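You operate a simulated robot arm through the tools that you are given. There is no shell and no other tool. Be economical: measure what you need, move in short steps, check, and stop when the job is done.

You run a simulated two-armed robot. Do the job below in one go: nothing can be reset, and whatever is moved stays where it is left.

## Task
Press B stopped mid-stroke: inch it to the top and switch it off.
Fine: pull the stand's red stop button out, reset, motor on, mode INCH; at the end mode OFF, motor off.

It is judged by the outcome, as a careful person would: the job done as asked, and still so three seconds after it is handed in. It fails if anything else is knocked over, pushed out of place, dropped, spilled or broken.

## Robot
Two 7-joint arms with fingered hands on one trunk, on a base that drives. Base frame: it is fixed to the floor where the robot stands at the start and does not move with it; the origin is under the middle of the robot, x ahead of it, y to its left, z up. Readings come in mm, degrees, newtons and seconds.
The left shoulder is at the start at [21, 214, 1344], the right one opposite. With the tool pointing down near the work surface each hand reaches from about 120 to 600 mm from the robot's upright axis, wherever it stands, measured 20 degrees to its own side. Places, roughly: B stop button farther from A [100, 2200, 1500]; B stop button nearer press A [800, 500, 1500]; box batch knob [2300, -3500, 900]; box mode knob [2200, -3300, 900]; box speed knob [2200, -3400, 900]; press a motor on button [2300, -3300, 1000]; press a stroke button [2300, -3400, 1000]; press b blue lever [1200, 2900, 1100]; press b count button [500, -300, 800]; press b red lever [300, 2500, 900]; press b yellow lever [1000, 2800, 1100]; stand batch knob [400, -200, 700]; stand mode knob [300, 100, 800]; stand speed knob [400, -100, 700]; stand stop button [500, -100, 900]; yellow A key [2500, -3500, 1000]. Payload 3.3 kg a hand.
Tool frame (each hand has its own): the origin (TCP) lies between the finger pads and is the grasp point; the fingertips stand 26 mm ahead of it; z points along the fingers, y is the line along which they close. Largest opening 132 mm; the body of the gripper starts 73 mm behind the TCP. The gripper is a hand of 2 fingers: y runs from the thumb to the fingers, the wrist lies at [0, 0, -224] in the tool frame.
Orientation is that of the tool frame in the base frame, as a unit quaternion [x, y, z, w]. With the fingers straight down and closing along the base's y, the tool's x points along the base's -x, its y along +y and its z along -z.

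## Interface
- The arms move only by the tool step_arm. It takes "left_plan", "right_plan" or both (then of equal length, played together; a hand with none holds still); each is a list of rows, each a list of 6 numbers: the shift along the tool's x, y, z in units of 150 mm (1.0 is 150 mm), then the turn, a rotation vector about the tool's x, y, z in units of 120 degrees (1.0 is 120 degrees). In form: [[x, y, z, ax, ay, az], ...]. A call has 1 to 10 rows; each row is the pose to reach, as a shift and turn from the pose commanded when the call began, along the tool's axes at that moment. A call with a number of a shift or a turn outside -1 to 1 is refused whole. Rows are played at 5 a second. More than 50 mm and 8.6 degrees between two rows, and nothing of the call is played. Where a pose cannot be reached the arm comes as near as it can. A force on the tool above 40 N (or 10 N above the force at the start of the call, whichever is more), or a blocked arm, ends the call early, and 0.2 s more pass. In this call time passes only in rows, and 0.2 s behind the last. The reply holds the time, the measured pose of the TCP, the force on the tool along the base axes, the opening and the grip force, in the units named above and with some noise, with the torque about the TCP (base axes, N m) and any sound that the robot's microphone picked up.
- Cameras (640 x 400 px; columns grow to the right, rows downward): "scene" is now at [77.3, -26.2, 1486.8]; the picture's right is [-0.36, -0.93, 0.00], its down [-0.78, 0.30, -0.55] and it looks along [0.51, -0.20, -0.84] (base axes); focal length 214 px, centre (320, 200). "left" rides on the left gripper at [-66, -3, -99] in its tool frame; the picture's right is [0.04, -1.00, 0.00], its down [0.83, 0.03, -0.55] and it looks along [0.55, 0.02, 0.83] (tool axes); focal length 261 px, centre (320, 200). "right" rides on the right gripper at [65, -3, -99] in its tool frame; the picture's right is [0.04, 1.00, 0.00], its down [-0.83, 0.03, -0.55] and it looks along [-0.55, 0.02, 0.83] (tool axes); focal length 261 px, centre (320, 200). There is no depth. A picture from a camera that has moved, and an enlarged one, comes with that camera's place and axes in the base frame and with its lens.
- camera(camera): a new picture of that camera. No time passes.
- raise_lower(by): slides the trunk up (or, below 0, down) by that many mm; the arms and the scene camera ride with it, the base frame stays. It gives what a move gives, with no picture.
- roll_base(legs): drives the robot by 1 to 6 legs, each [ahead, left, turn to the left] in mm, mm and degrees, along the robot's own axes; the way and the turn of a leg run together, so that a leg with both is an arc; at most 1500 mm and 180 degrees a leg. The arms and the cameras ride along, it lands a little off, and it stops where it bumps. It gives what a move gives.
- finger_targets(finger1, thumb_bend, hand): sets how far each is bent, from 0 (flat) to 1 (curled in); at 0.3 the hand is open as for a grip, at 0.7 the pads meet at the TCP. One left out holds its place. A second passes; each finger stops where it meets its share of the squeeze, and holds until it gets a number again. It is the only way to open and close the hand. It gives what a move gives, with no picture; readings hold the bend of each and the force on the fingers (four entries, about 0 where the hand has none), thumb and palm.
- aim_head(pan, tilt): turns the head with the scene camera to pan (to the left, within 86 degrees either way) and tilt (down, from -29 to 69), counted from straight ahead of the robot. It gives what a move gives.
- enlarge(camera, box): a new picture of the part [left, top, right, bottom] of that camera's present view, enlarged. No time passes.
- hand_in(): hands the job in; it is judged then, once.

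Work in short steps. Places have to be worked out from the pictures, the camera data and where the tool is seen: move nearer, look again, correct. Check each grasp and each placing, and mend what went wrong. You have 120 turns and 100 pictures in all, those below and enlarged ones among them. Open the grippers and draw the arms clear of the work before you hand the job in, unless the task says otherwise; then end with one line.

The tools are called after "Call:" as name(argument=value, ...) on one line, values as JSON. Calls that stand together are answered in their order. step_arm: Moves the arms, as the interface text tells. Its arguments: {"type":"object","properties":{"left_plan":{"type":"array","items":{"type":"array","items":{"type":"number"}}},"right_plan":{"type":"array","items":{"type":"array","items":{"type":"number"}}}},"required":[]} The other tools are called the same way: raise_lower (by) slides the trunk up or down; finger_targets (finger1, thumb_bend, hand) moves the fingers one by one; roll_base (legs) drives the base; aim_head (pan, tilt) turns the head that bears the scene camera; camera (camera) takes a picture; enlarge (camera, box) takes an enlarged picture of a part of a camera's view; hand_in () hands the job in.

At the start:

```text
time_s: 0.0
left_tool_pos: [403.0, 61.0, 1181.1]
left_tool_rot: [0.0, 1.0, -0.001, 0.0]
left_force: [-0.3, 0.6, 0.0]
left_moment: [-0.02, 0.0, -0.03]
left_opening: 132.0
left_grasp_force: 0.0
left_shape: jaw
left_bend: [0.3, 0.3]
left_finger forces: [0.0, 0.0, 0.0, 0.0, 0.1, 0.0]
right_tool_pos: [357.7, -384.9, 1220.3]
right_tool_rot: [-0.001, 1.0, 0.0, 0.0]
right_force: [-0.6, 0.3, 0.1]
right_moment: [-0.02, 0.02, 0.03]
right_opening: 131.9
right_grasp_force: 0.1
right_shape: jaw
right_bend: [0.3, 0.3]
right_finger forces: [0.0, 0.1, 0.0, 0.0, 0.1, 0.1]
trunk travel left (down, up): [-625.0, 136.0]
robot x, y, heading: [-2.5, -0.1, -0.1]
head pan, tilt: [-20.9, 56.8]
```

scene: 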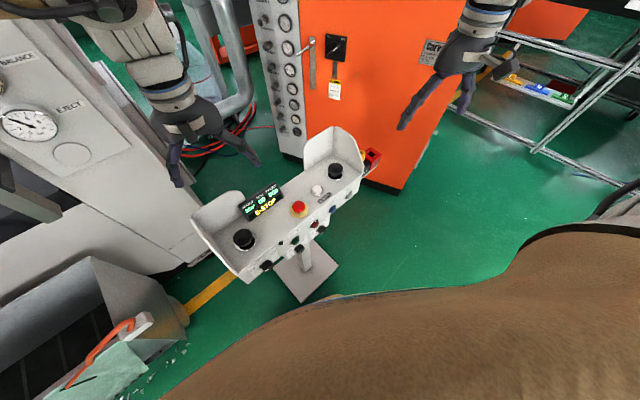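
right: 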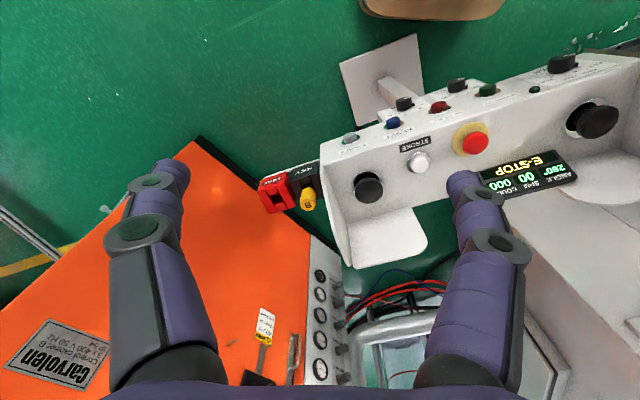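
left: 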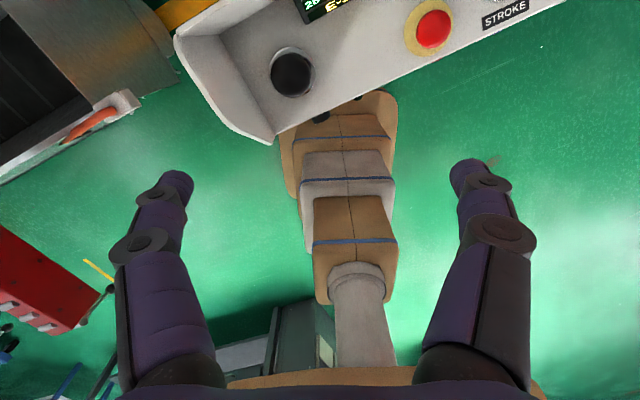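

I see the stand with its E-stop and display. I enlarge the views to read the labels.

Call:
enlarge(camera="scene", box=[180, 110, 400, 310])

Call:
enlarge(camera="right", box=[320, 40, 640, 240])

```text
2.00 times, centred on (290, 210) of scene
camera zoom: at [77.3, -26.2, 1486.8], right [-0.36, -0.93, 0.0], down [-0.78, 0.3, -0.55], along [0.51, -0.2, -0.84], focal length 429 px, centre (380, 180)
```

zoom: 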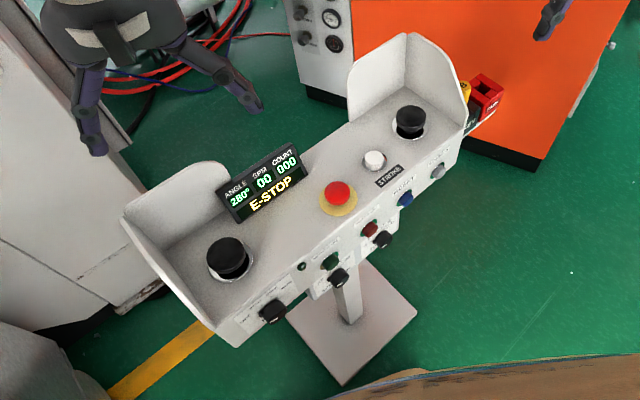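

```text
2.00 times, centred on (480, 140) of right
camera zoom: at [293.0, -388.0, 1318.6], right [-0.04, 1.0, 0.0], down [0.83, 0.03, 0.55], along [0.55, 0.02, -0.83], focal length 521 px, centre (0, 320)
```

zoom: 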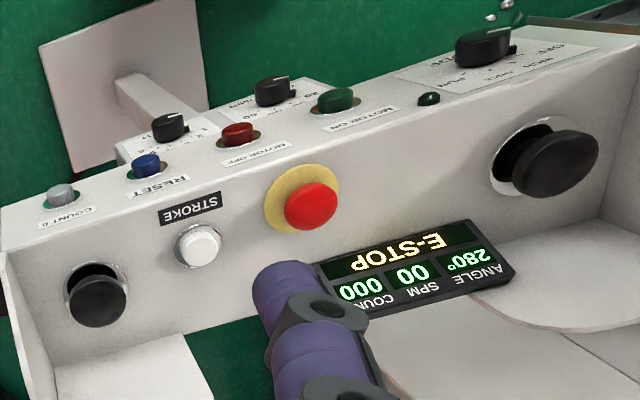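

The stop is near [453,-96,860], left palm [407,90,879], right palm [564,-278,860]; so the stand faces [-0.92,-0.39], and I should stand near [70,-270] at heading 23°. I check the floor to the right first.

Call:
aim_head(pan=-75, tilt=45)

Call:
camera(camera="scene")

Call:
aim_head(pan=40, tilt=10)

Call:
camera(camera="scene")

```text
time_s: 1.2
left_tool_pos: [404.7, 60.6, 1180.9]
left_tool_rot: [0.0, 1.0, 0.0, 0.0]
left_force: [-0.7, 0.4, 0.6]
left_moment: [0.02, -0.02, 0.0]
left_opening: 132.0
left_grasp_force: 0.1
left_shape: jaw
left_bend: [0.3, 0.3]
left_finger forces: [0.0, 0.0, 0.0, 0.1, 0.0, 0.0]
right_tool_pos: [358.3, -383.9, 1220.6]
right_tool_rot: [0.0, 1.0, 0.0, -0.001]
right_force: [0.0, -0.1, 0.5]
right_moment: [-0.02, 0.0, 0.03]
right_opening: 132.0
right_grasp_force: 0.0
right_shape: jaw
right_bend: [0.3, 0.3]
right_finger forces: [0.0, 0.0, 0.0, 0.0, 0.0, 0.0]
trunk travel left (down, up): [-625.0, 136.0]
robot x, y, heading: [1.1, -1.2, 0.2]
head pan, tilt: [-75.0, 45.0]
```

```text
94 pictures are left
camera scene: at [32.9, -79.7, 1502.5], right [-0.97, -0.26, 0.0], down [-0.18, 0.68, -0.71], along [0.18, -0.68, -0.71], focal length 214 px, centre (320, 200)
```

scene: 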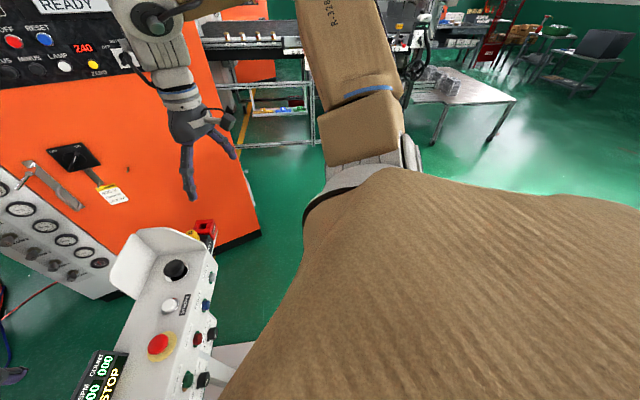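

```text
time_s: 3.2
left_tool_pos: [403.1, 59.8, 1180.1]
left_tool_rot: [-0.001, 1.0, 0.0, 0.0]
left_force: [-0.6, 0.1, -0.9]
left_moment: [-0.01, -0.03, 0.05]
left_opening: 132.0
left_grasp_force: 0.0
left_shape: jaw
left_bend: [0.3, 0.3]
left_finger forces: [0.1, 0.0, 0.0, 0.1, 0.0, 0.1]
right_tool_pos: [358.1, -384.2, 1220.0]
right_tool_rot: [-0.001, 1.0, 0.0, 0.0]
right_force: [-0.7, -0.2, 0.4]
right_moment: [-0.02, 0.0, 0.0]
right_opening: 131.7
right_grasp_force: 0.0
right_shape: jaw
right_bend: [0.3, 0.3]
right_finger forces: [0.0, 0.0, 0.0, 0.0, 0.0, 0.0]
trunk travel left (down, up): [-625.0, 136.0]
robot x, y, heading: [1.0, -1.3, 0.1]
head pan, tilt: [40.0, 10.0]
```

```text
93 pictures are left
camera scene: at [83.0, 58.6, 1557.5], right [0.64, -0.77, 0.0], down [-0.13, -0.11, -0.98], along [0.75, 0.63, -0.17], focal length 214 px, centre (320, 200)
```

scene: 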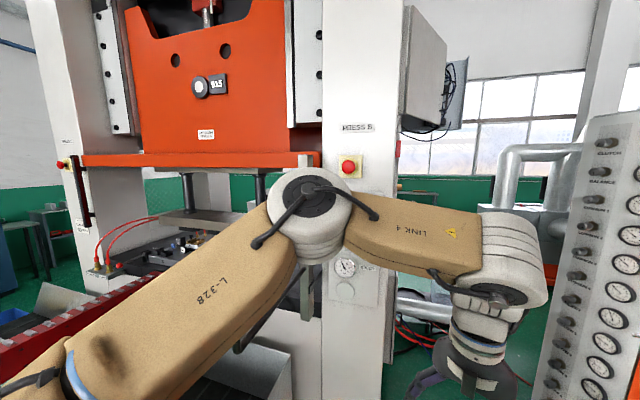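

Floor to the right is clear. I drive right 270 and ahead 70 mm, then turn 23° left, keeping the same distance to the stand.

Call:
roll_base(legs=[[0, -265, 0], [50, 0, 0], [0, 0, 23]])

Call:
aim_head(pan=0, tilt=55)

Call:
camera(camera="scene")

Call:
camera(camera="right")

Call:
camera(camera="left")

```text
time_s: 6.8
left_tool_pos: [396.0, -52.6, 1180.9]
left_tool_rot: [-0.201, 0.98, 0.0, 0.0]
left_force: [-0.4, -1.0, 0.0]
left_moment: [-0.03, 0.0, 0.02]
left_opening: 132.0
left_grasp_force: 0.0
left_shape: jaw
left_bend: [0.3, 0.3]
left_finger forces: [0.0, 0.0, 0.0, 0.0, 0.1, 0.0]
right_tool_pos: [531.2, -480.2, 1220.5]
right_tool_rot: [-0.2, 0.98, 0.0, 0.001]
right_force: [-0.9, -0.3, 0.5]
right_moment: [0.0, 0.0, 0.01]
right_opening: 131.8
right_grasp_force: 0.1
right_shape: jaw
right_bend: [0.3, 0.3]
right_finger forces: [0.0, 0.1, 0.1, 0.0, 0.0, 0.0]
trunk travel left (down, up): [-625.0, 136.0]
robot x, y, heading: [49.9, -267.0, 23.3]
head pan, tilt: [40.0, 10.0]
```

```text
time_s: 7.9
left_tool_pos: [396.8, -52.6, 1181.1]
left_tool_rot: [-0.202, 0.979, 0.0, 0.0]
left_force: [0.9, -0.3, -0.4]
left_moment: [0.0, 0.01, -0.01]
left_opening: 132.0
left_grasp_force: 0.0
left_shape: jaw
left_bend: [0.3, 0.3]
left_finger forces: [0.1, 0.0, 0.0, 0.0, 0.1, 0.1]
right_tool_pos: [530.6, -480.6, 1219.7]
right_tool_rot: [-0.199, 0.98, -0.001, 0.0]
right_force: [-0.2, -1.4, 0.7]
right_moment: [0.0, 0.01, -0.02]
right_opening: 131.6
right_grasp_force: 0.1
right_shape: jaw
right_bend: [0.3, 0.3]
right_finger forces: [0.0, 0.0, 0.0, 0.1, 0.0, 0.1]
trunk travel left (down, up): [-625.0, 136.0]
robot x, y, heading: [49.2, -267.7, 23.6]
head pan, tilt: [0.0, 55.0]
```

```text
92 pictures are left
camera scene: at [126.9, -236.3, 1489.2], right [0.39, -0.92, 0.0], down [-0.75, -0.32, -0.57], along [0.53, 0.23, -0.82], focal length 214 px, centre (320, 200)
```

scene: 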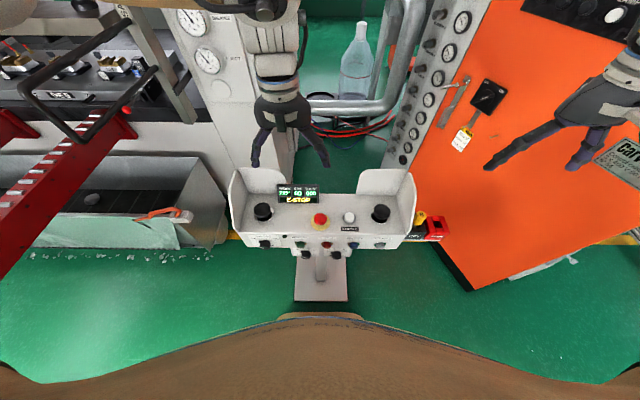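

```text
91 pictures are left
camera right: at [471.4, -509.7, 1318.7], right [-0.43, 0.9, 0.0], down [0.75, 0.36, 0.55], along [0.5, 0.24, -0.83], focal length 261 px, centre (320, 200)
```

right: 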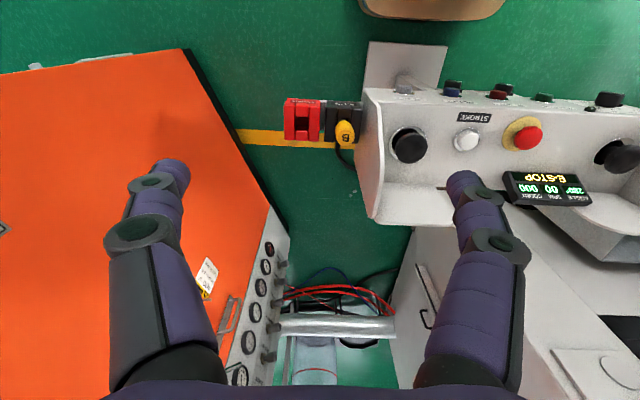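

```text
90 pictures are left
camera left: at [458.1, -30.5, 1280.1], right [0.36, -0.93, 0.0], down [-0.78, -0.3, 0.55], along [-0.52, -0.2, -0.83], focal length 261 px, centre (320, 200)
```

left: 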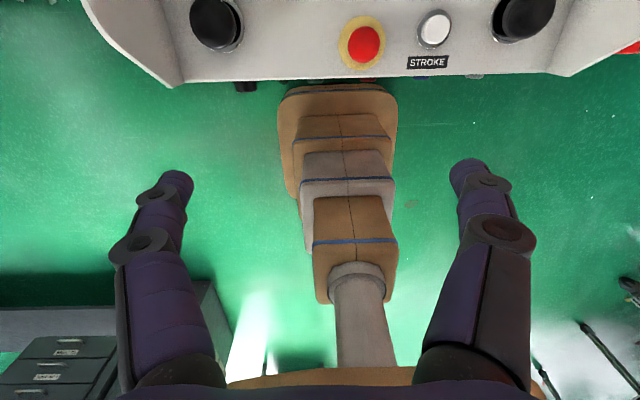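

Aligned nicely. I enlarge the scene to read the labels on the panel.

Call:
enlarge(camera="scene", box=[220, 160, 440, 270])

Call:
enlarge(camera="scene", box=[240, 215, 340, 275])

```text
2.91 times, centred on (330, 215) of scene
camera zoom: at [126.9, -236.3, 1489.2], right [0.39, -0.92, 0.0], down [-0.75, -0.32, -0.57], along [0.53, 0.23, -0.82], focal length 624 px, centre (291, 156)
```

zoom: 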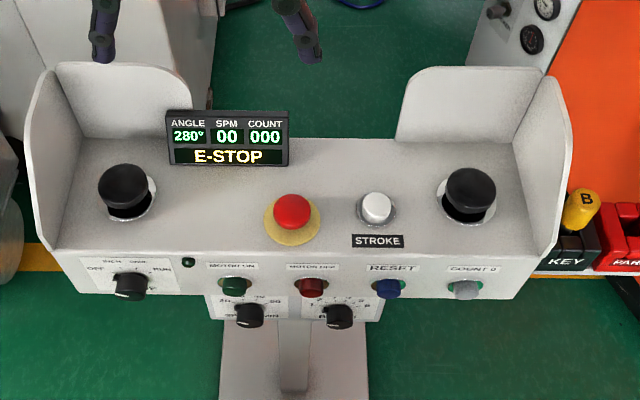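

```text
6.40 times, centred on (290, 245) of scene
camera zoom: at [126.9, -236.3, 1489.2], right [0.39, -0.92, 0.0], down [-0.75, -0.32, -0.57], along [0.53, 0.23, -0.82], focal length 1373 px, centre (512, -88)
```

zoom: 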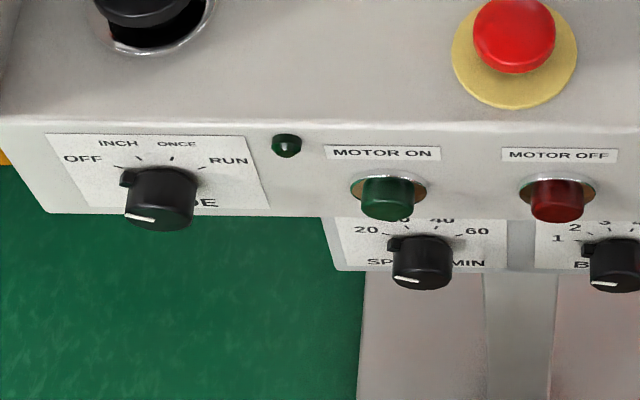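

Everything is legible: mode knob (OFF/INCH/ONCE/RUN, now OFF), motor on, motor off and reset sit on the front face; stop is at about 449 ahead, y≈-4 (robot axes), z≈858. I move the left hand aside and bring the right hand toward the stop.

Call:
step_arm(left_plan=[[0, 0.25, 0, 0, 0, 0], [0, 0.5, 0, 0, 0, 0], [0, 0.75, 0, 0, 0, 0], [0, 1.0, 0, 0, 0, 0]], right_plan=[[-0.1, 0.25, 0, 0, 0, 0], [-0.2, 0.5, 0, 0, 0, 0], [-0.3, 0.75, 0, 0, 0, 0], [-0.4, 1.0, 0, 0, 0, 0]])

Call:
step_arm(right_plan=[[-0.05, 0.25, 0.1, 0, 0, 0], [-0.1, 0.5, 0.2, 0, 0, 0], [-0.15, 0.75, 0.3, 0, 0, 0], [-0.2, 1.0, 0.4, 0, 0, 0]])

Call:
step_arm(right_plan=[[0, 0.18, 0.2, 0, 0, 0], [0, 0.36, 0.4, 0, 0, 0], [0, 0.54, 0.6, 0, 0, 0]])

Call:
finger_targets(hand="right", finger1=0.48, thumb_bend=0.48)

Call:
camera(camera="right")

Call:
camera(camera="scene")

```text
time_s: 8.9
left_tool_pos: [335.7, 86.7, 1182.4]
left_tool_rot: [-0.201, 0.98, -0.001, 0.0]
left_force: [-0.2, -0.8, -0.3]
left_moment: [-0.04, 0.0, -0.02]
left_opening: 131.8
left_grasp_force: 0.1
left_shape: jaw
left_bend: [0.3, 0.3]
left_finger forces: [0.1, 0.1, 0.0, 0.1, 0.1, 0.0]
right_tool_pos: [517.5, -374.0, 1211.9]
right_tool_rot: [-0.2, 0.98, 0.001, 0.0]
right_force: [-1.0, -0.3, 0.0]
right_moment: [-0.01, 0.0, 0.0]
right_opening: 131.8
right_grasp_force: 0.1
right_shape: jaw
right_bend: [0.3, 0.3]
right_finger forces: [0.0, 0.1, 0.0, 0.0, 0.0, 0.0]
right hand out of reach, approached as far as the arm can: row 3, 4
trunk travel left (down, up): [-625.0, 136.0]
robot x, y, heading: [46.2, -269.8, 23.2]
head pan, tilt: [0.0, 55.0]
```

```text
time_s: 9.9
left_tool_pos: [336.9, 85.4, 1182.0]
left_tool_rot: [-0.201, 0.98, 0.0, 0.0]
left_force: [-0.7, 0.1, 0.3]
left_moment: [0.0, 0.05, -0.03]
left_opening: 131.9
left_grasp_force: 0.0
left_shape: jaw
left_bend: [0.3, 0.3]
left_finger forces: [0.0, 0.2, 0.0, 0.0, 0.0, 0.0]
right_tool_pos: [476.1, -344.5, 1158.2]
right_tool_rot: [-0.2, 0.98, 0.005, 0.001]
right_force: [-0.1, 0.3, -0.1]
right_moment: [0.0, -0.01, -0.02]
right_opening: 132.0
right_grasp_force: 0.1
right_shape: jaw
right_bend: [0.3, 0.3]
right_finger forces: [0.0, 0.0, 0.0, 0.0, 0.0, 0.0]
right hand out of reach, approached as far as the arm can: row 1, 2, 3, 4
trunk travel left (down, up): [-625.0, 136.0]
robot x, y, heading: [47.2, -266.6, 23.2]
head pan, tilt: [0.0, 55.0]
```

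```text
time_s: 10.7
left_tool_pos: [336.4, 84.7, 1182.5]
left_tool_rot: [-0.201, 0.98, 0.0, 0.0]
left_force: [-0.5, 0.5, -0.8]
left_moment: [0.01, 0.0, -0.01]
left_opening: 131.9
left_grasp_force: 0.1
left_shape: jaw
left_bend: [0.3, 0.3]
left_finger forces: [0.1, 0.1, 0.0, 0.0, 0.1, 0.0]
right_tool_pos: [451.0, -350.4, 1094.2]
right_tool_rot: [-0.2, 0.98, 0.003, 0.001]
right_force: [-0.2, -0.2, -1.2]
right_moment: [-0.02, 0.03, -0.03]
right_opening: 132.1
right_grasp_force: 0.1
right_shape: jaw
right_bend: [0.3, 0.3]
right_finger forces: [0.0, 0.0, 0.0, 0.1, 0.0, 0.0]
right hand out of reach, approached as far as the arm can: row 1, 2, 3
trunk travel left (down, up): [-625.0, 136.0]
robot x, y, heading: [51.9, -263.1, 23.1]
head pan, tilt: [0.0, 55.0]
```

```text
time_s: 11.7
left_tool_pos: [336.4, 84.0, 1182.8]
left_tool_rot: [-0.201, 0.98, 0.001, 0.0]
left_force: [-0.6, -0.3, 0.3]
left_moment: [0.02, -0.01, -0.04]
left_opening: 131.9
left_grasp_force: 0.0
left_shape: jaw
left_bend: [0.3, 0.3]
left_finger forces: [0.0, 0.1, 0.0, 0.0, 0.0, 0.1]
right_tool_pos: [452.1, -350.3, 1094.3]
right_tool_rot: [-0.2, 0.98, 0.003, 0.001]
right_force: [-0.9, 0.1, 0.5]
right_moment: [0.02, 0.0, 0.02]
right_opening: 74.2
right_grasp_force: 0.1
right_shape: fingers
right_bend: [0.48, 0.48]
right_finger forces: [0.0, 0.0, 0.0, 0.0, 0.1, 0.0]
trunk travel left (down, up): [-625.0, 136.0]
robot x, y, heading: [47.9, -269.0, 23.3]
head pan, tilt: [0.0, 55.0]
```

```text
87 pictures are left
camera right: at [392.9, -379.6, 1192.4], right [-0.43, 0.9, 0.01], down [0.75, 0.36, 0.55], along [0.5, 0.24, -0.83], focal length 261 px, centre (320, 200)
```

right: 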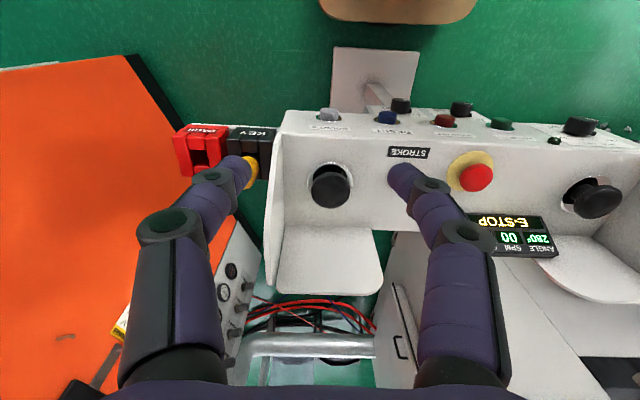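

```text
86 pictures are left
camera scene: at [126.8, -236.3, 1489.1], right [0.39, -0.92, 0.0], down [-0.75, -0.32, -0.57], along [0.53, 0.23, -0.82], focal length 214 px, centre (320, 200)
```

scene: 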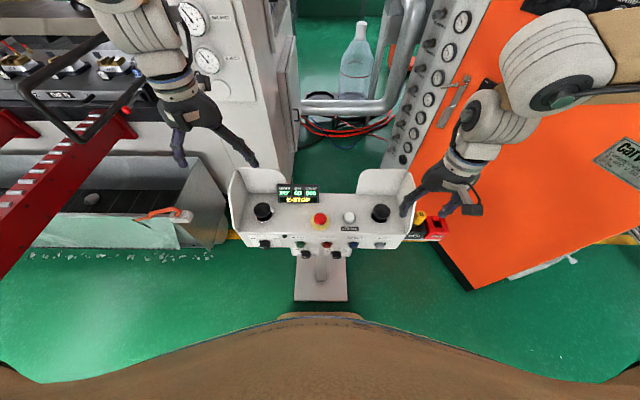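

The right arm was cramped at that height; now it is at about (338 ahead, -236 left, z 1094). I go on leftwards in small steps at this lower height.

Call:
step_arm(right_plan=[[-0.1, 0.2, 0.1, 0, 0, 0], [-0.2, 0.4, 0.2, 0, 0, 0], [-0.3, 0.6, 0.3, 0, 0, 0], [-0.4, 0.8, 0.3, 0, 0, 0], [-0.5, 1.0, 0.3, 0, 0, 0]])

```text
time_s: 12.9
left_tool_pos: [336.5, 85.3, 1182.1]
left_tool_rot: [-0.201, 0.98, 0.0, 0.0]
left_force: [-0.4, 0.5, 0.4]
left_moment: [-0.01, 0.0, -0.03]
left_opening: 131.8
left_grasp_force: 0.1
left_shape: jaw
left_bend: [0.3, 0.3]
left_finger forces: [0.0, 0.0, 0.0, 0.0, 0.0, 0.1]
right_tool_pos: [453.4, -350.9, 1092.6]
right_tool_rot: [-0.201, 0.98, 0.002, -0.001]
right_force: [0.7, -0.4, -0.5]
right_moment: [-0.02, 0.0, 0.0]
right_opening: 73.7
right_grasp_force: 0.2
right_shape: fingers
right_bend: [0.48, 0.48]
right_finger forces: [0.0, 0.1, 0.0, 0.1, 0.0, 0.0]
right hand out of reach, approached as far as the arm can: row 1, 2, 3, 4, 5
trunk travel left (down, up): [-625.0, 136.0]
robot x, y, heading: [48.1, -267.6, 23.2]
head pan, tilt: [0.0, 55.0]
```

The arm did not move, so I test whether the commanded pose ran ahead of the real one by stepping back part of the way.

Call:
step_arm(right_plan=[[0.1, -0.25, 0, 0, 0, 0], [0.2, -0.5, 0, 0, 0, 0], [0.3, -0.75, 0, 0, 0, 0], [0.4, -1.0, 0, 0, 0, 0]])

```text
time_s: 13.9
left_tool_pos: [335.8, 84.3, 1183.5]
left_tool_rot: [-0.201, 0.98, 0.0, 0.0]
left_force: [-0.2, -0.1, 0.0]
left_moment: [0.01, -0.01, -0.02]
left_opening: 131.9
left_grasp_force: 0.0
left_shape: jaw
left_bend: [0.3, 0.3]
left_finger forces: [0.1, 0.0, 0.1, 0.0, 0.1, 0.0]
right_tool_pos: [456.6, -511.7, 1090.9]
right_tool_rot: [-0.201, 0.98, 0.001, 0.0]
right_force: [-0.2, 0.2, 0.7]
right_moment: [0.03, -0.02, 0.0]
right_opening: 73.5
right_grasp_force: 0.0
right_shape: fingers
right_bend: [0.48, 0.48]
right_finger forces: [0.0, 0.1, 0.0, 0.0, 0.0, 0.0]
trunk travel left (down, up): [-625.0, 136.0]
robot x, y, heading: [53.7, -265.0, 23.0]
head pan, tilt: [0.0, 55.0]
```

The commanded pose follows the real one; the arm is folding too tightly near shoulder height. I raise the trunk fully, lower the hand relative to it, and go farther out before going left.

Call:
raise_lower(by=130)

Call:
step_arm(right_plan=[[-0.2, 0, 0.2, 0, 0, 0], [-0.4, 0, 0.4, 0, 0, 0], [-0.6, 0, 0.6, 0, 0, 0], [-0.8, 0, 0.8, 0, 0, 0], [-1.0, 0, 1.0, 0, 0, 0]])

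Call:
step_arm(right_plan=[[0, 0.25, 0, 0, 0, 0], [0, 0.5, 0, 0, 0, 0], [0, 0.75, 0, 0, 0, 0], [0, 1.0, 0, 0, 0, 0]])

Call:
step_arm(right_plan=[[0, 0.25, 0, 0, 0, 0], [0, 0.5, 0, 0, 0, 0], [0, 0.75, 0, 0, 0, 0], [0, 1.0, 0, 0, 0, 0]])

```text
time_s: 15.5
left_tool_pos: [337.2, 84.2, 1310.4]
left_tool_rot: [-0.201, 0.98, 0.0, 0.0]
left_force: [0.4, 0.5, -0.2]
left_moment: [-0.01, -0.02, 0.05]
left_opening: 131.7
left_grasp_force: 0.0
left_shape: jaw
left_bend: [0.3, 0.3]
left_finger forces: [0.1, 0.0, 0.0, 0.0, 0.0, 0.0]
right_tool_pos: [455.2, -508.9, 1220.4]
right_tool_rot: [-0.201, 0.98, 0.0, 0.001]
right_force: [0.6, -0.4, -0.8]
right_moment: [0.01, -0.01, 0.0]
right_opening: 73.7
right_grasp_force: 0.0
right_shape: fingers
right_bend: [0.48, 0.48]
right_finger forces: [0.1, 0.0, 0.0, 0.1, 0.0, 0.1]
trunk travel left (down, up): [-755.0, 6.0]
robot x, y, heading: [45.5, -270.8, 23.4]
head pan, tilt: [0.0, 55.0]
```

```text
time_s: 16.7
left_tool_pos: [337.2, 84.8, 1312.9]
left_tool_rot: [-0.201, 0.98, 0.0, -0.001]
left_force: [-0.4, 1.0, 0.5]
left_moment: [-0.03, -0.01, 0.0]
left_opening: 132.0
left_grasp_force: 0.1
left_shape: jaw
left_bend: [0.3, 0.3]
left_finger forces: [0.0, 0.1, 0.0, 0.0, 0.0, 0.0]
right_tool_pos: [569.3, -471.2, 1108.2]
right_tool_rot: [-0.201, 0.98, 0.001, 0.001]
right_force: [-0.8, 0.5, 0.8]
right_moment: [-0.01, -0.03, -0.01]
right_opening: 73.7
right_grasp_force: 0.2
right_shape: fingers
right_bend: [0.48, 0.48]
right_finger forces: [0.0, 0.0, 0.1, 0.0, 0.0, 0.0]
right hand out of reach, approached as far as the arm can: row 4, 5
trunk travel left (down, up): [-755.0, 6.0]
robot x, y, heading: [48.4, -267.3, 23.3]
head pan, tilt: [0.0, 55.0]
```

```text
time_s: 17.7
left_tool_pos: [338.1, 85.1, 1311.2]
left_tool_rot: [-0.201, 0.98, 0.001, 0.0]
left_force: [0.3, 0.4, 0.2]
left_moment: [-0.04, 0.01, -0.02]
left_opening: 132.2
left_grasp_force: 0.1
left_shape: jaw
left_bend: [0.3, 0.3]
left_finger forces: [0.1, 0.0, 0.0, 0.0, 0.0, 0.0]
right_tool_pos: [503.8, -393.9, 1149.0]
right_tool_rot: [-0.201, 0.98, 0.002, 0.001]
right_force: [-0.1, -0.3, 0.0]
right_moment: [-0.02, -0.01, 0.03]
right_opening: 73.5
right_grasp_force: 0.0
right_shape: fingers
right_bend: [0.48, 0.48]
right_finger forces: [0.0, 0.0, 0.0, 0.1, 0.1, 0.1]
right hand out of reach, approached as far as the arm can: row 1, 2, 3, 4
trunk travel left (down, up): [-755.0, 6.0]
robot x, y, heading: [51.0, -265.6, 22.8]
head pan, tilt: [0.0, 55.0]
```

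```text
time_s: 18.7
left_tool_pos: [336.8, 84.8, 1310.8]
left_tool_rot: [-0.201, 0.98, 0.0, 0.0]
left_force: [0.1, 0.1, 0.1]
left_moment: [-0.01, -0.02, 0.02]
left_opening: 131.9
left_grasp_force: 0.0
left_shape: jaw
left_bend: [0.3, 0.3]
left_finger forces: [0.1, 0.0, 0.0, 0.1, 0.0, 0.1]
right_tool_pos: [459.4, -364.9, 1188.1]
right_tool_rot: [-0.2, 0.98, 0.001, 0.0]
right_force: [-0.5, -1.0, 0.9]
right_moment: [0.03, -0.01, -0.01]
right_opening: 73.8
right_grasp_force: 0.1
right_shape: fingers
right_bend: [0.48, 0.48]
right_finger forces: [0.1, 0.1, 0.0, 0.0, 0.0, 0.0]
right hand out of reach, approached as far as the arm can: row 1, 2, 3, 4
trunk travel left (down, up): [-755.0, 6.0]
robot x, y, heading: [50.4, -268.4, 23.4]
head pan, tilt: [0.0, 55.0]
```

The right arm seems joint-limited when it comes inward at this height. Simpler: bring the trunk back down and shift the base 200 mm left, so the stop lies straight before the right shoulder.

Call:
raise_lower(by=-100)

Call:
roll_base(legs=[[0, 200, 0]])

Call:
step_arm(right_plan=[[-0.2, 0, 0.1, 0, 0, 0], [-0.4, 0, 0.2, 0, 0, 0], [-0.6, 0, 0.3, 0, 0, 0]])

Call:
camera(camera="right")

Call:
camera(camera="scene")

```text
time_s: 20.0
left_tool_pos: [337.7, 83.8, 1210.7]
left_tool_rot: [-0.201, 0.98, 0.0, 0.0]
left_force: [0.1, 0.5, 0.2]
left_moment: [0.04, 0.02, -0.01]
left_opening: 131.6
left_grasp_force: 0.1
left_shape: jaw
left_bend: [0.3, 0.3]
left_finger forces: [0.0, 0.1, 0.0, 0.0, 0.0, 0.0]
right_tool_pos: [454.7, -366.8, 1087.4]
right_tool_rot: [-0.201, 0.98, 0.0, 0.0]
right_force: [0.3, 0.4, 0.4]
right_moment: [0.0, -0.03, 0.03]
right_opening: 73.5
right_grasp_force: 0.1
right_shape: fingers
right_bend: [0.48, 0.48]
right_finger forces: [0.0, 0.0, 0.0, 0.1, 0.0, 0.1]
trunk travel left (down, up): [-655.0, 106.0]
robot x, y, heading: [47.8, -269.9, 23.1]
head pan, tilt: [0.0, 55.0]
```

```text
time_s: 21.6
left_tool_pos: [256.3, 273.6, 1211.6]
left_tool_rot: [-0.203, 0.979, 0.0, 0.0]
left_force: [-0.2, 0.6, -0.7]
left_moment: [-0.03, 0.04, 0.0]
left_opening: 131.6
left_grasp_force: 0.0
left_shape: jaw
left_bend: [0.3, 0.3]
left_finger forces: [0.0, 0.0, 0.0, 0.0, 0.0, 0.1]
right_tool_pos: [375.9, -175.6, 1087.6]
right_tool_rot: [-0.203, 0.979, 0.0, 0.0]
right_force: [-0.5, -0.1, -0.2]
right_moment: [-0.02, 0.0, -0.03]
right_opening: 73.7
right_grasp_force: 0.0
right_shape: fingers
right_bend: [0.48, 0.48]
right_finger forces: [0.0, 0.1, 0.1, 0.0, 0.1, 0.0]
trunk travel left (down, up): [-655.0, 106.0]
robot x, y, heading: [-30.3, -78.3, 23.3]
head pan, tilt: [0.0, 55.0]
```

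```text
time_s: 22.4
left_tool_pos: [257.1, 273.3, 1211.1]
left_tool_rot: [-0.202, 0.979, 0.0, 0.0]
left_force: [-0.1, 1.1, -1.3]
left_moment: [0.0, -0.02, -0.01]
left_opening: 132.0
left_grasp_force: 0.1
left_shape: jaw
left_bend: [0.3, 0.3]
left_finger forces: [0.0, 0.0, 0.0, 0.0, 0.0, 0.1]
right_tool_pos: [435.2, -190.2, 1073.9]
right_tool_rot: [-0.202, 0.979, 0.002, 0.0]
right_force: [-1.1, -0.1, 0.5]
right_moment: [-0.01, 0.0, -0.01]
right_opening: 73.7
right_grasp_force: 0.1
right_shape: fingers
right_bend: [0.48, 0.48]
right_finger forces: [0.0, 0.0, 0.0, 0.0, 0.0, 0.0]
right hand out of reach, approached as far as the arm can: row 1, 2, 3
trunk travel left (down, up): [-655.0, 106.0]
robot x, y, heading: [-30.9, -77.2, 23.2]
head pan, tilt: [0.0, 55.0]
```

```text
85 pictures are left
camera right: at [376.7, -219.8, 1172.1], right [-0.43, 0.9, 0.0], down [0.75, 0.36, 0.55], along [0.5, 0.24, -0.83], focal length 261 px, centre (320, 200)
```

right: 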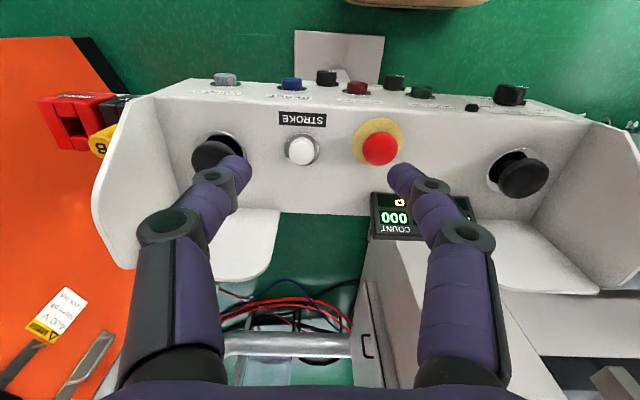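

```text
84 pictures are left
camera scene: at [46.1, -49.0, 1519.1], right [0.4, -0.92, 0.0], down [-0.75, -0.32, -0.57], along [0.53, 0.23, -0.82], focal length 214 px, centre (320, 200)
```

scene: 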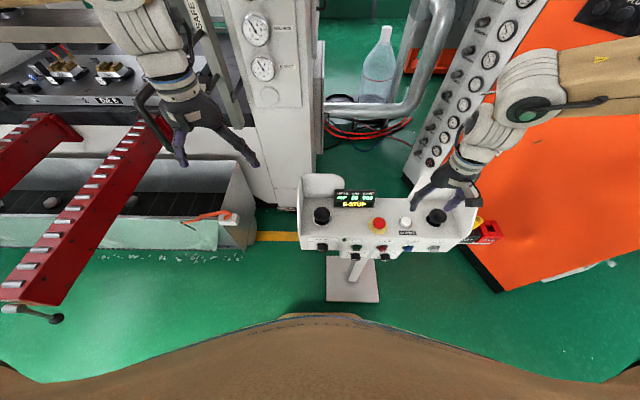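

Moving forward makes the hand slip right, so a joint limit is in play. I try giving the hand some yaw (counterclockwise from above) while moving left and forward.

Call:
step_arm(right_plan=[[0, 0, 0, 0, 0, -0.07], [0, 0, 0, 0, 0, -0.14], [0, 0, 0, 0, 0, -0.2], [-0.1, 0.2, 0, 0, 0, -0.2], [-0.2, 0.4, 0, 0, 0, -0.2]])

```text
time_s: 23.6
left_tool_pos: [256.1, 273.6, 1210.1]
left_tool_rot: [-0.203, 0.979, 0.0, 0.001]
left_force: [-0.4, -0.4, 0.4]
left_moment: [0.0, -0.01, 0.01]
left_opening: 131.9
left_grasp_force: 0.1
left_shape: jaw
left_bend: [0.3, 0.3]
left_finger forces: [0.0, 0.0, 0.1, 0.0, 0.1, 0.0]
right_tool_pos: [428.5, -178.8, 1094.4]
right_tool_rot: [-0.402, 0.916, 0.002, 0.001]
right_force: [-0.1, -0.2, 0.0]
right_moment: [-0.01, 0.02, 0.04]
right_opening: 73.5
right_grasp_force: 0.0
right_shape: fingers
right_bend: [0.48, 0.48]
right_finger forces: [0.0, 0.0, 0.0, 0.0, 0.1, 0.0]
right hand out of reach, approached as far as the arm can: row 4, 5
trunk travel left (down, up): [-655.0, 106.0]
robot x, y, heading: [-29.1, -80.8, 23.4]
head pan, tilt: [0.0, 55.0]
```

The hand climbs instead of advancing. The stated reach is for low heights, so I pull back in front of the stand's edge, lower a bit, and test moving left/forward there.

Call:
step_arm(right_plan=[[0.15, 0, 0.1, 0, 0, 0.07], [0.3, 0, 0.2, 0, 0, 0.14], [0.4, 0, 0.35, 0, 0, 0.2], [0.4, 0, 0.5, 0, 0, 0.2]])

Call:
step_arm(right_plan=[[0, 0.2, 0, 0, 0, 0], [0, 0.4, 0, 0, 0, 0]])

Call:
aim_head(pan=-45, tilt=25)

Call:
camera(camera="scene")

```text
time_s: 24.6
left_tool_pos: [255.0, 273.2, 1211.0]
left_tool_rot: [-0.202, 0.979, 0.0, 0.001]
left_force: [0.0, -0.3, 0.7]
left_moment: [0.0, 0.03, 0.0]
left_opening: 132.0
left_grasp_force: 0.0
left_shape: jaw
left_bend: [0.3, 0.3]
left_finger forces: [0.0, 0.0, 0.0, 0.0, 0.0, 0.0]
right_tool_pos: [387.1, -224.9, 1018.6]
right_tool_rot: [-0.203, 0.979, 0.002, 0.0]
right_force: [-0.6, 0.3, 0.2]
right_moment: [0.0, -0.03, -0.01]
right_opening: 73.6
right_grasp_force: 0.1
right_shape: fingers
right_bend: [0.48, 0.48]
right_finger forces: [0.1, 0.1, 0.0, 0.1, 0.0, 0.0]
trunk travel left (down, up): [-655.0, 106.0]
robot x, y, heading: [-32.4, -80.5, 23.3]
head pan, tilt: [0.0, 55.0]
```

```text
time_s: 25.2
left_tool_pos: [256.2, 274.4, 1210.6]
left_tool_rot: [-0.203, 0.979, 0.0, 0.0]
left_force: [0.5, 0.6, 0.4]
left_moment: [-0.02, 0.01, 0.0]
left_opening: 131.7
left_grasp_force: 0.1
left_shape: jaw
left_bend: [0.3, 0.3]
left_finger forces: [0.0, 0.0, 0.0, 0.0, 0.0, 0.0]
right_tool_pos: [365.5, -202.9, 1044.1]
right_tool_rot: [-0.202, 0.979, 0.002, 0.0]
right_force: [0.6, -0.1, -0.1]
right_moment: [0.0, 0.01, -0.01]
right_opening: 73.6
right_grasp_force: 0.0
right_shape: fingers
right_bend: [0.48, 0.48]
right_finger forces: [0.1, 0.0, 0.0, 0.0, 0.0, 0.1]
right hand out of reach, approached as far as the arm can: row 1, 2
trunk travel left (down, up): [-655.0, 106.0]
robot x, y, heading: [-31.3, -83.2, 23.1]
head pan, tilt: [0.0, 55.0]
```

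```text
time_s: 26.4
left_tool_pos: [255.2, 273.9, 1211.0]
left_tool_rot: [-0.203, 0.979, -0.001, 0.0]
left_force: [0.7, -0.9, -0.6]
left_moment: [-0.02, 0.0, 0.01]
left_opening: 131.8
left_grasp_force: 0.1
left_shape: jaw
left_bend: [0.3, 0.3]
left_finger forces: [0.0, 0.0, 0.0, 0.0, 0.0, 0.1]
right_tool_pos: [367.2, -203.8, 1045.1]
right_tool_rot: [-0.203, 0.979, 0.002, -0.001]
right_force: [0.3, 0.3, -0.2]
right_moment: [0.04, -0.01, 0.02]
right_opening: 73.7
right_grasp_force: 0.0
right_shape: fingers
right_bend: [0.48, 0.48]
right_finger forces: [0.0, 0.0, 0.0, 0.0, 0.0, 0.0]
trunk travel left (down, up): [-655.0, 106.0]
robot x, y, heading: [-31.4, -82.1, 23.3]
head pan, tilt: [-45.0, 25.0]
```

```text
83 pictures are left
camera scene: at [65.2, -111.0, 1563.0], right [-0.37, -0.93, 0.0], down [-0.39, 0.16, -0.91], along [0.84, -0.33, -0.42], focal length 214 px, centre (320, 200)
```

scene: 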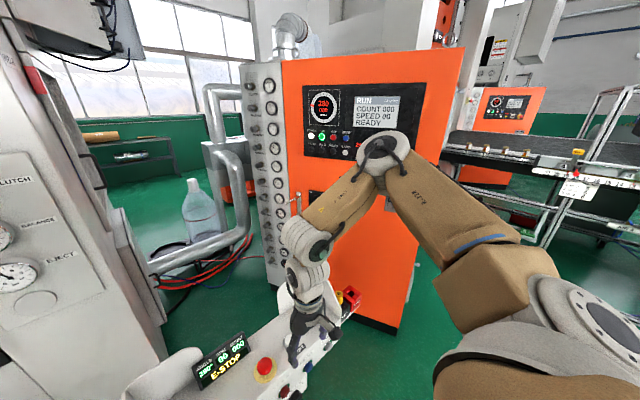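

The elbow stands high and outward. I test whether tilting the hand (fingers toward the left) or opposite yaw frees leftward motion.

Call:
step_arm(right_plan=[[0, 0, 0, -0.07, 0, 0], [0, 0, 0, -0.14, 0, 0], [0, 0, 0, -0.2, 0, 0], [0, 0.2, 0, -0.2, 0, 0], [0, 0.4, 0, -0.2, 0, 0]])

Call:
step_arm(right_plan=[[0, 0, 0, 0, 0, 0.07], [0, 0, 0, 0, 0, 0.14], [0, 0, 0, 0, 0, 0.2], [0, 0.2, 0, 0, 0, 0.2], [0, 0.4, 0, 0, 0, 0.2]])

```text
time_s: 27.6
left_tool_pos: [256.3, 273.4, 1209.4]
left_tool_rot: [-0.202, 0.979, 0.0, 0.0]
left_force: [0.1, 0.7, -0.3]
left_moment: [0.0, -0.02, -0.05]
left_opening: 131.8
left_grasp_force: 0.1
left_shape: jaw
left_bend: [0.3, 0.3]
left_finger forces: [0.0, 0.0, 0.0, 0.0, 0.1, 0.1]
right_tool_pos: [344.7, -145.6, 1044.9]
right_tool_rot: [-0.198, 0.958, 0.203, -0.043]
right_force: [-0.7, -0.3, 0.4]
right_moment: [0.03, 0.0, -0.02]
right_opening: 73.6
right_grasp_force: 0.0
right_shape: fingers
right_bend: [0.48, 0.48]
right_finger forces: [0.1, 0.0, 0.0, 0.0, 0.0, 0.1]
trunk travel left (down, up): [-655.0, 106.0]
robot x, y, heading: [-27.9, -78.6, 23.4]
head pan, tilt: [-45.0, 25.0]
```

```text
time_s: 28.8
left_tool_pos: [255.5, 273.2, 1210.2]
left_tool_rot: [-0.202, 0.979, 0.0, 0.001]
left_force: [0.4, -1.7, -0.1]
left_moment: [0.0, -0.01, 0.02]
left_opening: 132.0
left_grasp_force: 0.0
left_shape: jaw
left_bend: [0.3, 0.3]
left_finger forces: [0.0, 0.1, 0.0, 0.0, 0.0, 0.0]
right_tool_pos: [323.0, -96.5, 1068.0]
right_tool_rot: [0.007, 0.978, 0.191, -0.084]
right_force: [0.5, -0.5, 1.1]
right_moment: [0.0, 0.0, -0.03]
right_opening: 73.5
right_grasp_force: 0.1
right_shape: fingers
right_bend: [0.48, 0.48]
right_finger forces: [0.0, 0.1, 0.0, 0.1, 0.0, 0.0]
trunk travel left (down, up): [-655.0, 106.0]
robot x, y, heading: [-29.5, -79.5, 23.4]
head pan, tilt: [-45.0, 25.0]
```

Both tilt and clockwise yaw allowed leftward motion. I now undo the tilt while keeping the clockwise yaw, and go forward, to see which one matters.

Call:
step_arm(right_plan=[[0, 0, 0, 0.07, 0, 0], [0, 0, 0, 0.14, 0, 0], [0, 0, 0, 0.2, 0, 0]])

Call:
step_arm(right_plan=[[-0.2, 0, 0, 0, 0, 0.07], [-0.4, 0, 0, 0, 0, 0.14], [-0.4, 0, 0, 0, 0, 0.21]])

```text
time_s: 29.6
left_tool_pos: [255.4, 272.0, 1210.0]
left_tool_rot: [-0.203, 0.979, 0.0, -0.001]
left_force: [-0.2, 0.1, 0.0]
left_moment: [0.03, 0.01, -0.01]
left_opening: 131.7
left_grasp_force: 0.0
left_shape: jaw
left_bend: [0.3, 0.3]
left_finger forces: [0.0, 0.1, 0.0, 0.1, 0.0, 0.0]
right_tool_pos: [327.4, -175.3, 1106.3]
right_tool_rot: [-0.012, 0.996, -0.015, -0.083]
right_force: [0.1, 0.0, 0.6]
right_moment: [0.01, 0.01, 0.01]
right_opening: 73.6
right_grasp_force: 0.0
right_shape: fingers
right_bend: [0.48, 0.48]
right_finger forces: [0.0, 0.0, 0.1, 0.0, 0.0, 0.0]
right hand out of reach, approached as far as the arm can: row 1, 2, 3
trunk travel left (down, up): [-655.0, 106.0]
robot x, y, heading: [-28.1, -80.3, 23.5]
head pan, tilt: [-45.0, 25.0]
```

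```text
time_s: 30.4
left_tool_pos: [254.8, 273.4, 1210.7]
left_tool_rot: [-0.203, 0.979, 0.0, -0.001]
left_force: [0.0, -0.4, -0.3]
left_moment: [-0.01, -0.01, -0.02]
left_opening: 132.0
left_grasp_force: 0.1
left_shape: jaw
left_bend: [0.3, 0.3]
left_finger forces: [0.0, 0.0, 0.0, 0.0, 0.1, 0.0]
right_tool_pos: [383.7, -184.5, 1101.6]
right_tool_rot: [0.206, 0.975, -0.033, -0.078]
right_force: [-0.1, 0.4, -0.1]
right_moment: [0.0, 0.0, 0.0]
right_opening: 73.4
right_grasp_force: 0.0
right_shape: fingers
right_bend: [0.48, 0.48]
right_finger forces: [0.1, 0.0, 0.0, 0.1, 0.0, 0.0]
right hand out of reach, approached as far as the arm can: row 1, 2, 3
trunk travel left (down, up): [-655.0, 106.0]
robot x, y, heading: [-28.6, -81.0, 23.4]
head pan, tilt: [-45.0, 25.0]
```

Conclusion: the right wrist cannot go further inward, so I'll work with it in its outer zone with the trunk lower. I straighten the right hand, shift it right, and draw it back in front of the stand before lowering the trunk.

Call:
step_arm(right_plan=[[-0.07, -0.07, 0, -0.003, -0.014, -0.065], [-0.15, -0.14, 0, -0.006, -0.028, -0.13], [-0.22, -0.2, 0, -0.009, -0.042, -0.196], [-0.29, -0.27, 0, -0.011, -0.055, -0.262], [-0.37, -0.34, 0, -0.014, -0.069, -0.327], [-0.44, -0.41, 0, -0.016, -0.082, -0.393]])

Call:
step_arm(right_plan=[[0.2, -0.1, 0, 0, 0, 0], [0.4, -0.2, 0, 0, 0, 0]])

```text
time_s: 31.8
left_tool_pos: [255.8, 272.2, 1210.2]
left_tool_rot: [-0.202, 0.979, 0.001, -0.001]
left_force: [0.3, 0.1, 0.0]
left_moment: [0.0, 0.0, -0.01]
left_opening: 131.9
left_grasp_force: 0.0
left_shape: jaw
left_bend: [0.3, 0.3]
left_finger forces: [0.0, 0.1, 0.0, 0.0, 0.0, 0.0]
right_tool_pos: [417.9, -269.3, 1097.9]
right_tool_rot: [-0.204, 0.979, -0.002, 0.001]
right_force: [0.1, 0.0, 0.3]
right_moment: [-0.01, 0.0, 0.03]
right_opening: 73.5
right_grasp_force: 0.0
right_shape: fingers
right_bend: [0.48, 0.48]
right_finger forces: [0.0, 0.0, 0.0, 0.0, 0.0, 0.1]
trunk travel left (down, up): [-655.0, 106.0]
robot x, y, heading: [-33.0, -80.0, 23.2]
head pan, tilt: [-45.0, 25.0]
```

```text
time_s: 32.4
left_tool_pos: [254.8, 272.5, 1211.4]
left_tool_rot: [-0.203, 0.979, 0.0, 0.0]
left_force: [0.3, 0.7, 0.0]
left_moment: [-0.01, 0.03, -0.01]
left_opening: 131.8
left_grasp_force: 0.0
left_shape: jaw
left_bend: [0.3, 0.3]
left_finger forces: [0.0, 0.0, 0.1, 0.1, 0.1, 0.0]
right_tool_pos: [374.3, -320.1, 1097.3]
right_tool_rot: [-0.204, 0.979, -0.002, 0.001]
right_force: [-0.4, -0.4, 0.4]
right_moment: [0.01, -0.01, -0.02]
right_opening: 73.8
right_grasp_force: 0.2
right_shape: fingers
right_bend: [0.48, 0.48]
right_finger forces: [0.1, 0.0, 0.0, 0.0, 0.0, 0.0]
trunk travel left (down, up): [-655.0, 106.0]
robot x, y, heading: [-27.5, -81.8, 23.2]
head pan, tilt: [-45.0, 25.0]
```

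Now lower the trunk 200, raise the hand relative to it, and test forward reach above the stand.

Call:
raise_lower(by=-200)

Call:
step_arm(right_plan=[[0, 0, -0.25, 0, 0, 0], [0, 0, -0.5, 0, 0, 0], [0, 0, -0.75, 0, 0, 0], [0, 0, -0.95, 0, 0, 0], [-0.25, 0, -0.95, 0, 0, 0], [-0.5, 0, -0.95, 0, 0, 0], [-0.75, 0, -0.95, 0, 0, 0], [-1.0, 0, -0.95, 0, 0, 0]])

```text
time_s: 34.5
left_tool_pos: [255.9, 273.0, 1010.8]
left_tool_rot: [-0.203, 0.979, 0.001, 0.0]
left_force: [-1.0, -0.4, 0.1]
left_moment: [0.03, -0.02, 0.0]
left_opening: 131.8
left_grasp_force: 0.1
left_shape: jaw
left_bend: [0.3, 0.3]
left_finger forces: [0.0, 0.0, 0.0, 0.0, 0.0, 0.0]
right_tool_pos: [374.7, -319.0, 896.6]
right_tool_rot: [-0.203, 0.979, -0.002, 0.001]
right_force: [0.0, 0.7, -0.1]
right_moment: [0.02, -0.02, 0.02]
right_opening: 73.5
right_grasp_force: 0.1
right_shape: fingers
right_bend: [0.48, 0.48]
right_finger forces: [0.1, 0.0, 0.0, 0.0, 0.0, 0.0]
trunk travel left (down, up): [-455.0, 306.0]
robot x, y, heading: [-29.0, -82.6, 23.6]
head pan, tilt: [-45.0, 25.0]
```

```text
time_s: 36.3
left_tool_pos: [258.0, 273.8, 1008.6]
left_tool_rot: [-0.201, 0.98, 0.0, -0.001]
left_force: [-1.3, 0.4, 0.0]
left_moment: [-0.01, 0.01, 0.0]
left_opening: 132.2
left_grasp_force: 0.0
left_shape: jaw
left_bend: [0.3, 0.3]
left_finger forces: [0.1, 0.0, 0.0, 0.0, 0.1, 0.0]
right_tool_pos: [511.6, -257.6, 1039.8]
right_tool_rot: [-0.204, 0.979, -0.002, -0.002]
right_force: [-0.3, -0.3, 0.1]
right_moment: [0.03, 0.02, 0.01]
right_opening: 73.5
right_grasp_force: 0.0
right_shape: fingers
right_bend: [0.48, 0.48]
right_finger forces: [0.0, 0.0, 0.0, 0.0, 0.0, 0.0]
trunk travel left (down, up): [-455.0, 306.0]
robot x, y, heading: [-29.6, -80.2, 23.4]
head pan, tilt: [-45.0, 25.0]
```

With the lower trunk the right hand reached fully forward. Now left toward the stop (base about [453,-96]).

Call:
step_arm(right_plan=[[0, 0.25, 0, 0, 0, 0], [0, 0.5, 0, 0, 0, 0], [0, 0.75, 0, 0, 0, 0], [0, 1.0, 0, 0, 0, 0]])

Call:
camera(camera="right")

```text
time_s: 37.3
left_tool_pos: [254.7, 273.0, 1010.4]
left_tool_rot: [-0.203, 0.979, 0.0, 0.0]
left_force: [-0.3, -0.3, -0.5]
left_moment: [0.0, 0.02, 0.01]
left_opening: 132.2
left_grasp_force: 0.1
left_shape: jaw
left_bend: [0.3, 0.3]
left_finger forces: [0.1, 0.0, 0.0, 0.1, 0.0, 0.0]
right_tool_pos: [444.5, -178.9, 1023.0]
right_tool_rot: [-0.203, 0.979, 0.0, 0.001]
right_force: [-0.3, -0.6, -0.3]
right_moment: [0.03, 0.0, 0.0]
right_opening: 73.7
right_grasp_force: 0.1
right_shape: fingers
right_bend: [0.48, 0.48]
right_finger forces: [0.0, 0.1, 0.0, 0.0, 0.0, 0.0]
right hand out of reach, approached as far as the arm can: row 2, 3, 4
trunk travel left (down, up): [-455.0, 306.0]
robot x, y, heading: [-28.7, -82.0, 23.4]
head pan, tilt: [-45.0, 25.0]
```

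```text
82 pictures are left
camera right: at [384.8, -207.6, 1121.7], right [-0.43, 0.9, 0.0], down [0.75, 0.36, 0.55], along [0.5, 0.24, -0.83], focal length 261 px, centre (320, 200)
```

right: 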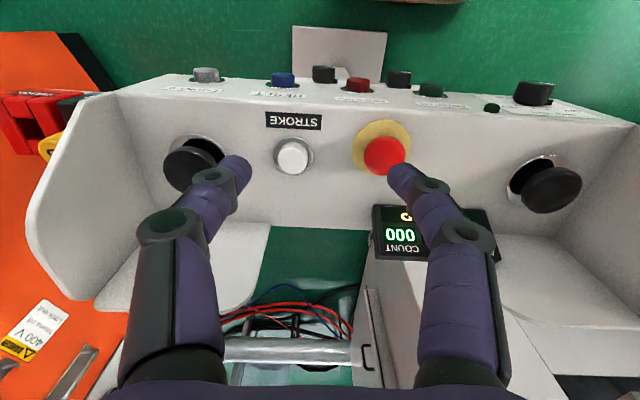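

The right hand's inner limit is near y=-275 from the robot, so I need about 95 mm more base shift left. I check the room at the left hand first.

Call:
aim_head(pan=40, tilt=45)

Call:
camera(camera="scene")

```text
time_s: 38.9
left_tool_pos: [254.1, 273.9, 1011.6]
left_tool_rot: [-0.202, 0.979, 0.0, 0.0]
left_force: [0.3, -0.3, -0.2]
left_moment: [0.04, -0.03, 0.0]
left_opening: 131.6
left_grasp_force: 0.0
left_shape: jaw
left_bend: [0.3, 0.3]
left_finger forces: [0.0, 0.1, 0.0, 0.0, 0.1, 0.1]
right_tool_pos: [443.4, -179.3, 1023.0]
right_tool_rot: [-0.204, 0.979, 0.0, 0.001]
right_force: [0.0, -0.1, 0.1]
right_moment: [0.03, -0.04, 0.0]
right_opening: 73.3
right_grasp_force: 0.0
right_shape: fingers
right_bend: [0.48, 0.48]
right_finger forces: [0.0, 0.1, 0.0, 0.1, 0.1, 0.0]
trunk travel left (down, up): [-455.0, 306.0]
robot x, y, heading: [-32.0, -81.1, 23.6]
head pan, tilt: [40.0, 45.0]
```

```text
81 pictures are left
camera scene: at [24.6, -0.8, 1332.2], right [0.89, -0.45, 0.0], down [-0.32, -0.63, -0.71], along [0.32, 0.63, -0.71], focal length 214 px, centre (320, 200)
```

scene: 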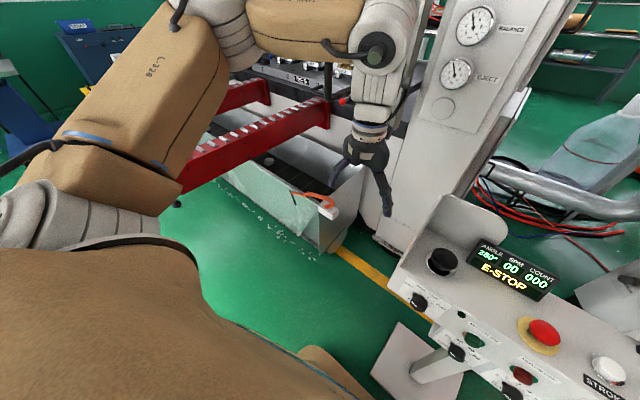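

Plenty of room on the left (rails are ~380 mm away). Shift the base 95 mm left, then bring the hand above the stop.

Call:
roll_base(legs=[[0, 95, 0]])

Call:
camera(camera="right")

```text
time_s: 40.0
left_tool_pos: [217.6, 361.4, 1009.9]
left_tool_rot: [-0.204, 0.979, -0.001, 0.0]
left_force: [0.6, 0.2, 1.2]
left_moment: [-0.02, -0.05, 0.02]
left_opening: 131.9
left_grasp_force: 0.1
left_shape: jaw
left_bend: [0.3, 0.3]
left_finger forces: [0.0, 0.0, 0.1, 0.1, 0.0, 0.0]
right_tool_pos: [405.5, -89.9, 1024.7]
right_tool_rot: [-0.203, 0.979, -0.001, 0.001]
right_force: [0.3, 0.5, -0.1]
right_moment: [-0.04, -0.01, 0.01]
right_opening: 73.5
right_grasp_force: 0.1
right_shape: fingers
right_bend: [0.48, 0.48]
right_finger forces: [0.0, 0.0, 0.1, 0.0, 0.0, 0.0]
trunk travel left (down, up): [-455.0, 306.0]
robot x, y, heading: [-65.1, 10.3, 23.4]
head pan, tilt: [40.0, 45.0]
```

```text
80 pictures are left
camera right: at [346.9, -119.4, 1122.3], right [-0.44, 0.9, 0.0], down [0.75, 0.36, 0.55], along [0.5, 0.24, -0.83], focal length 261 px, centre (320, 200)
```

right: 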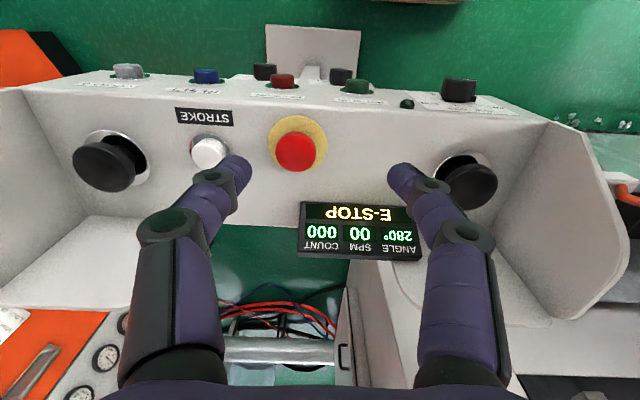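

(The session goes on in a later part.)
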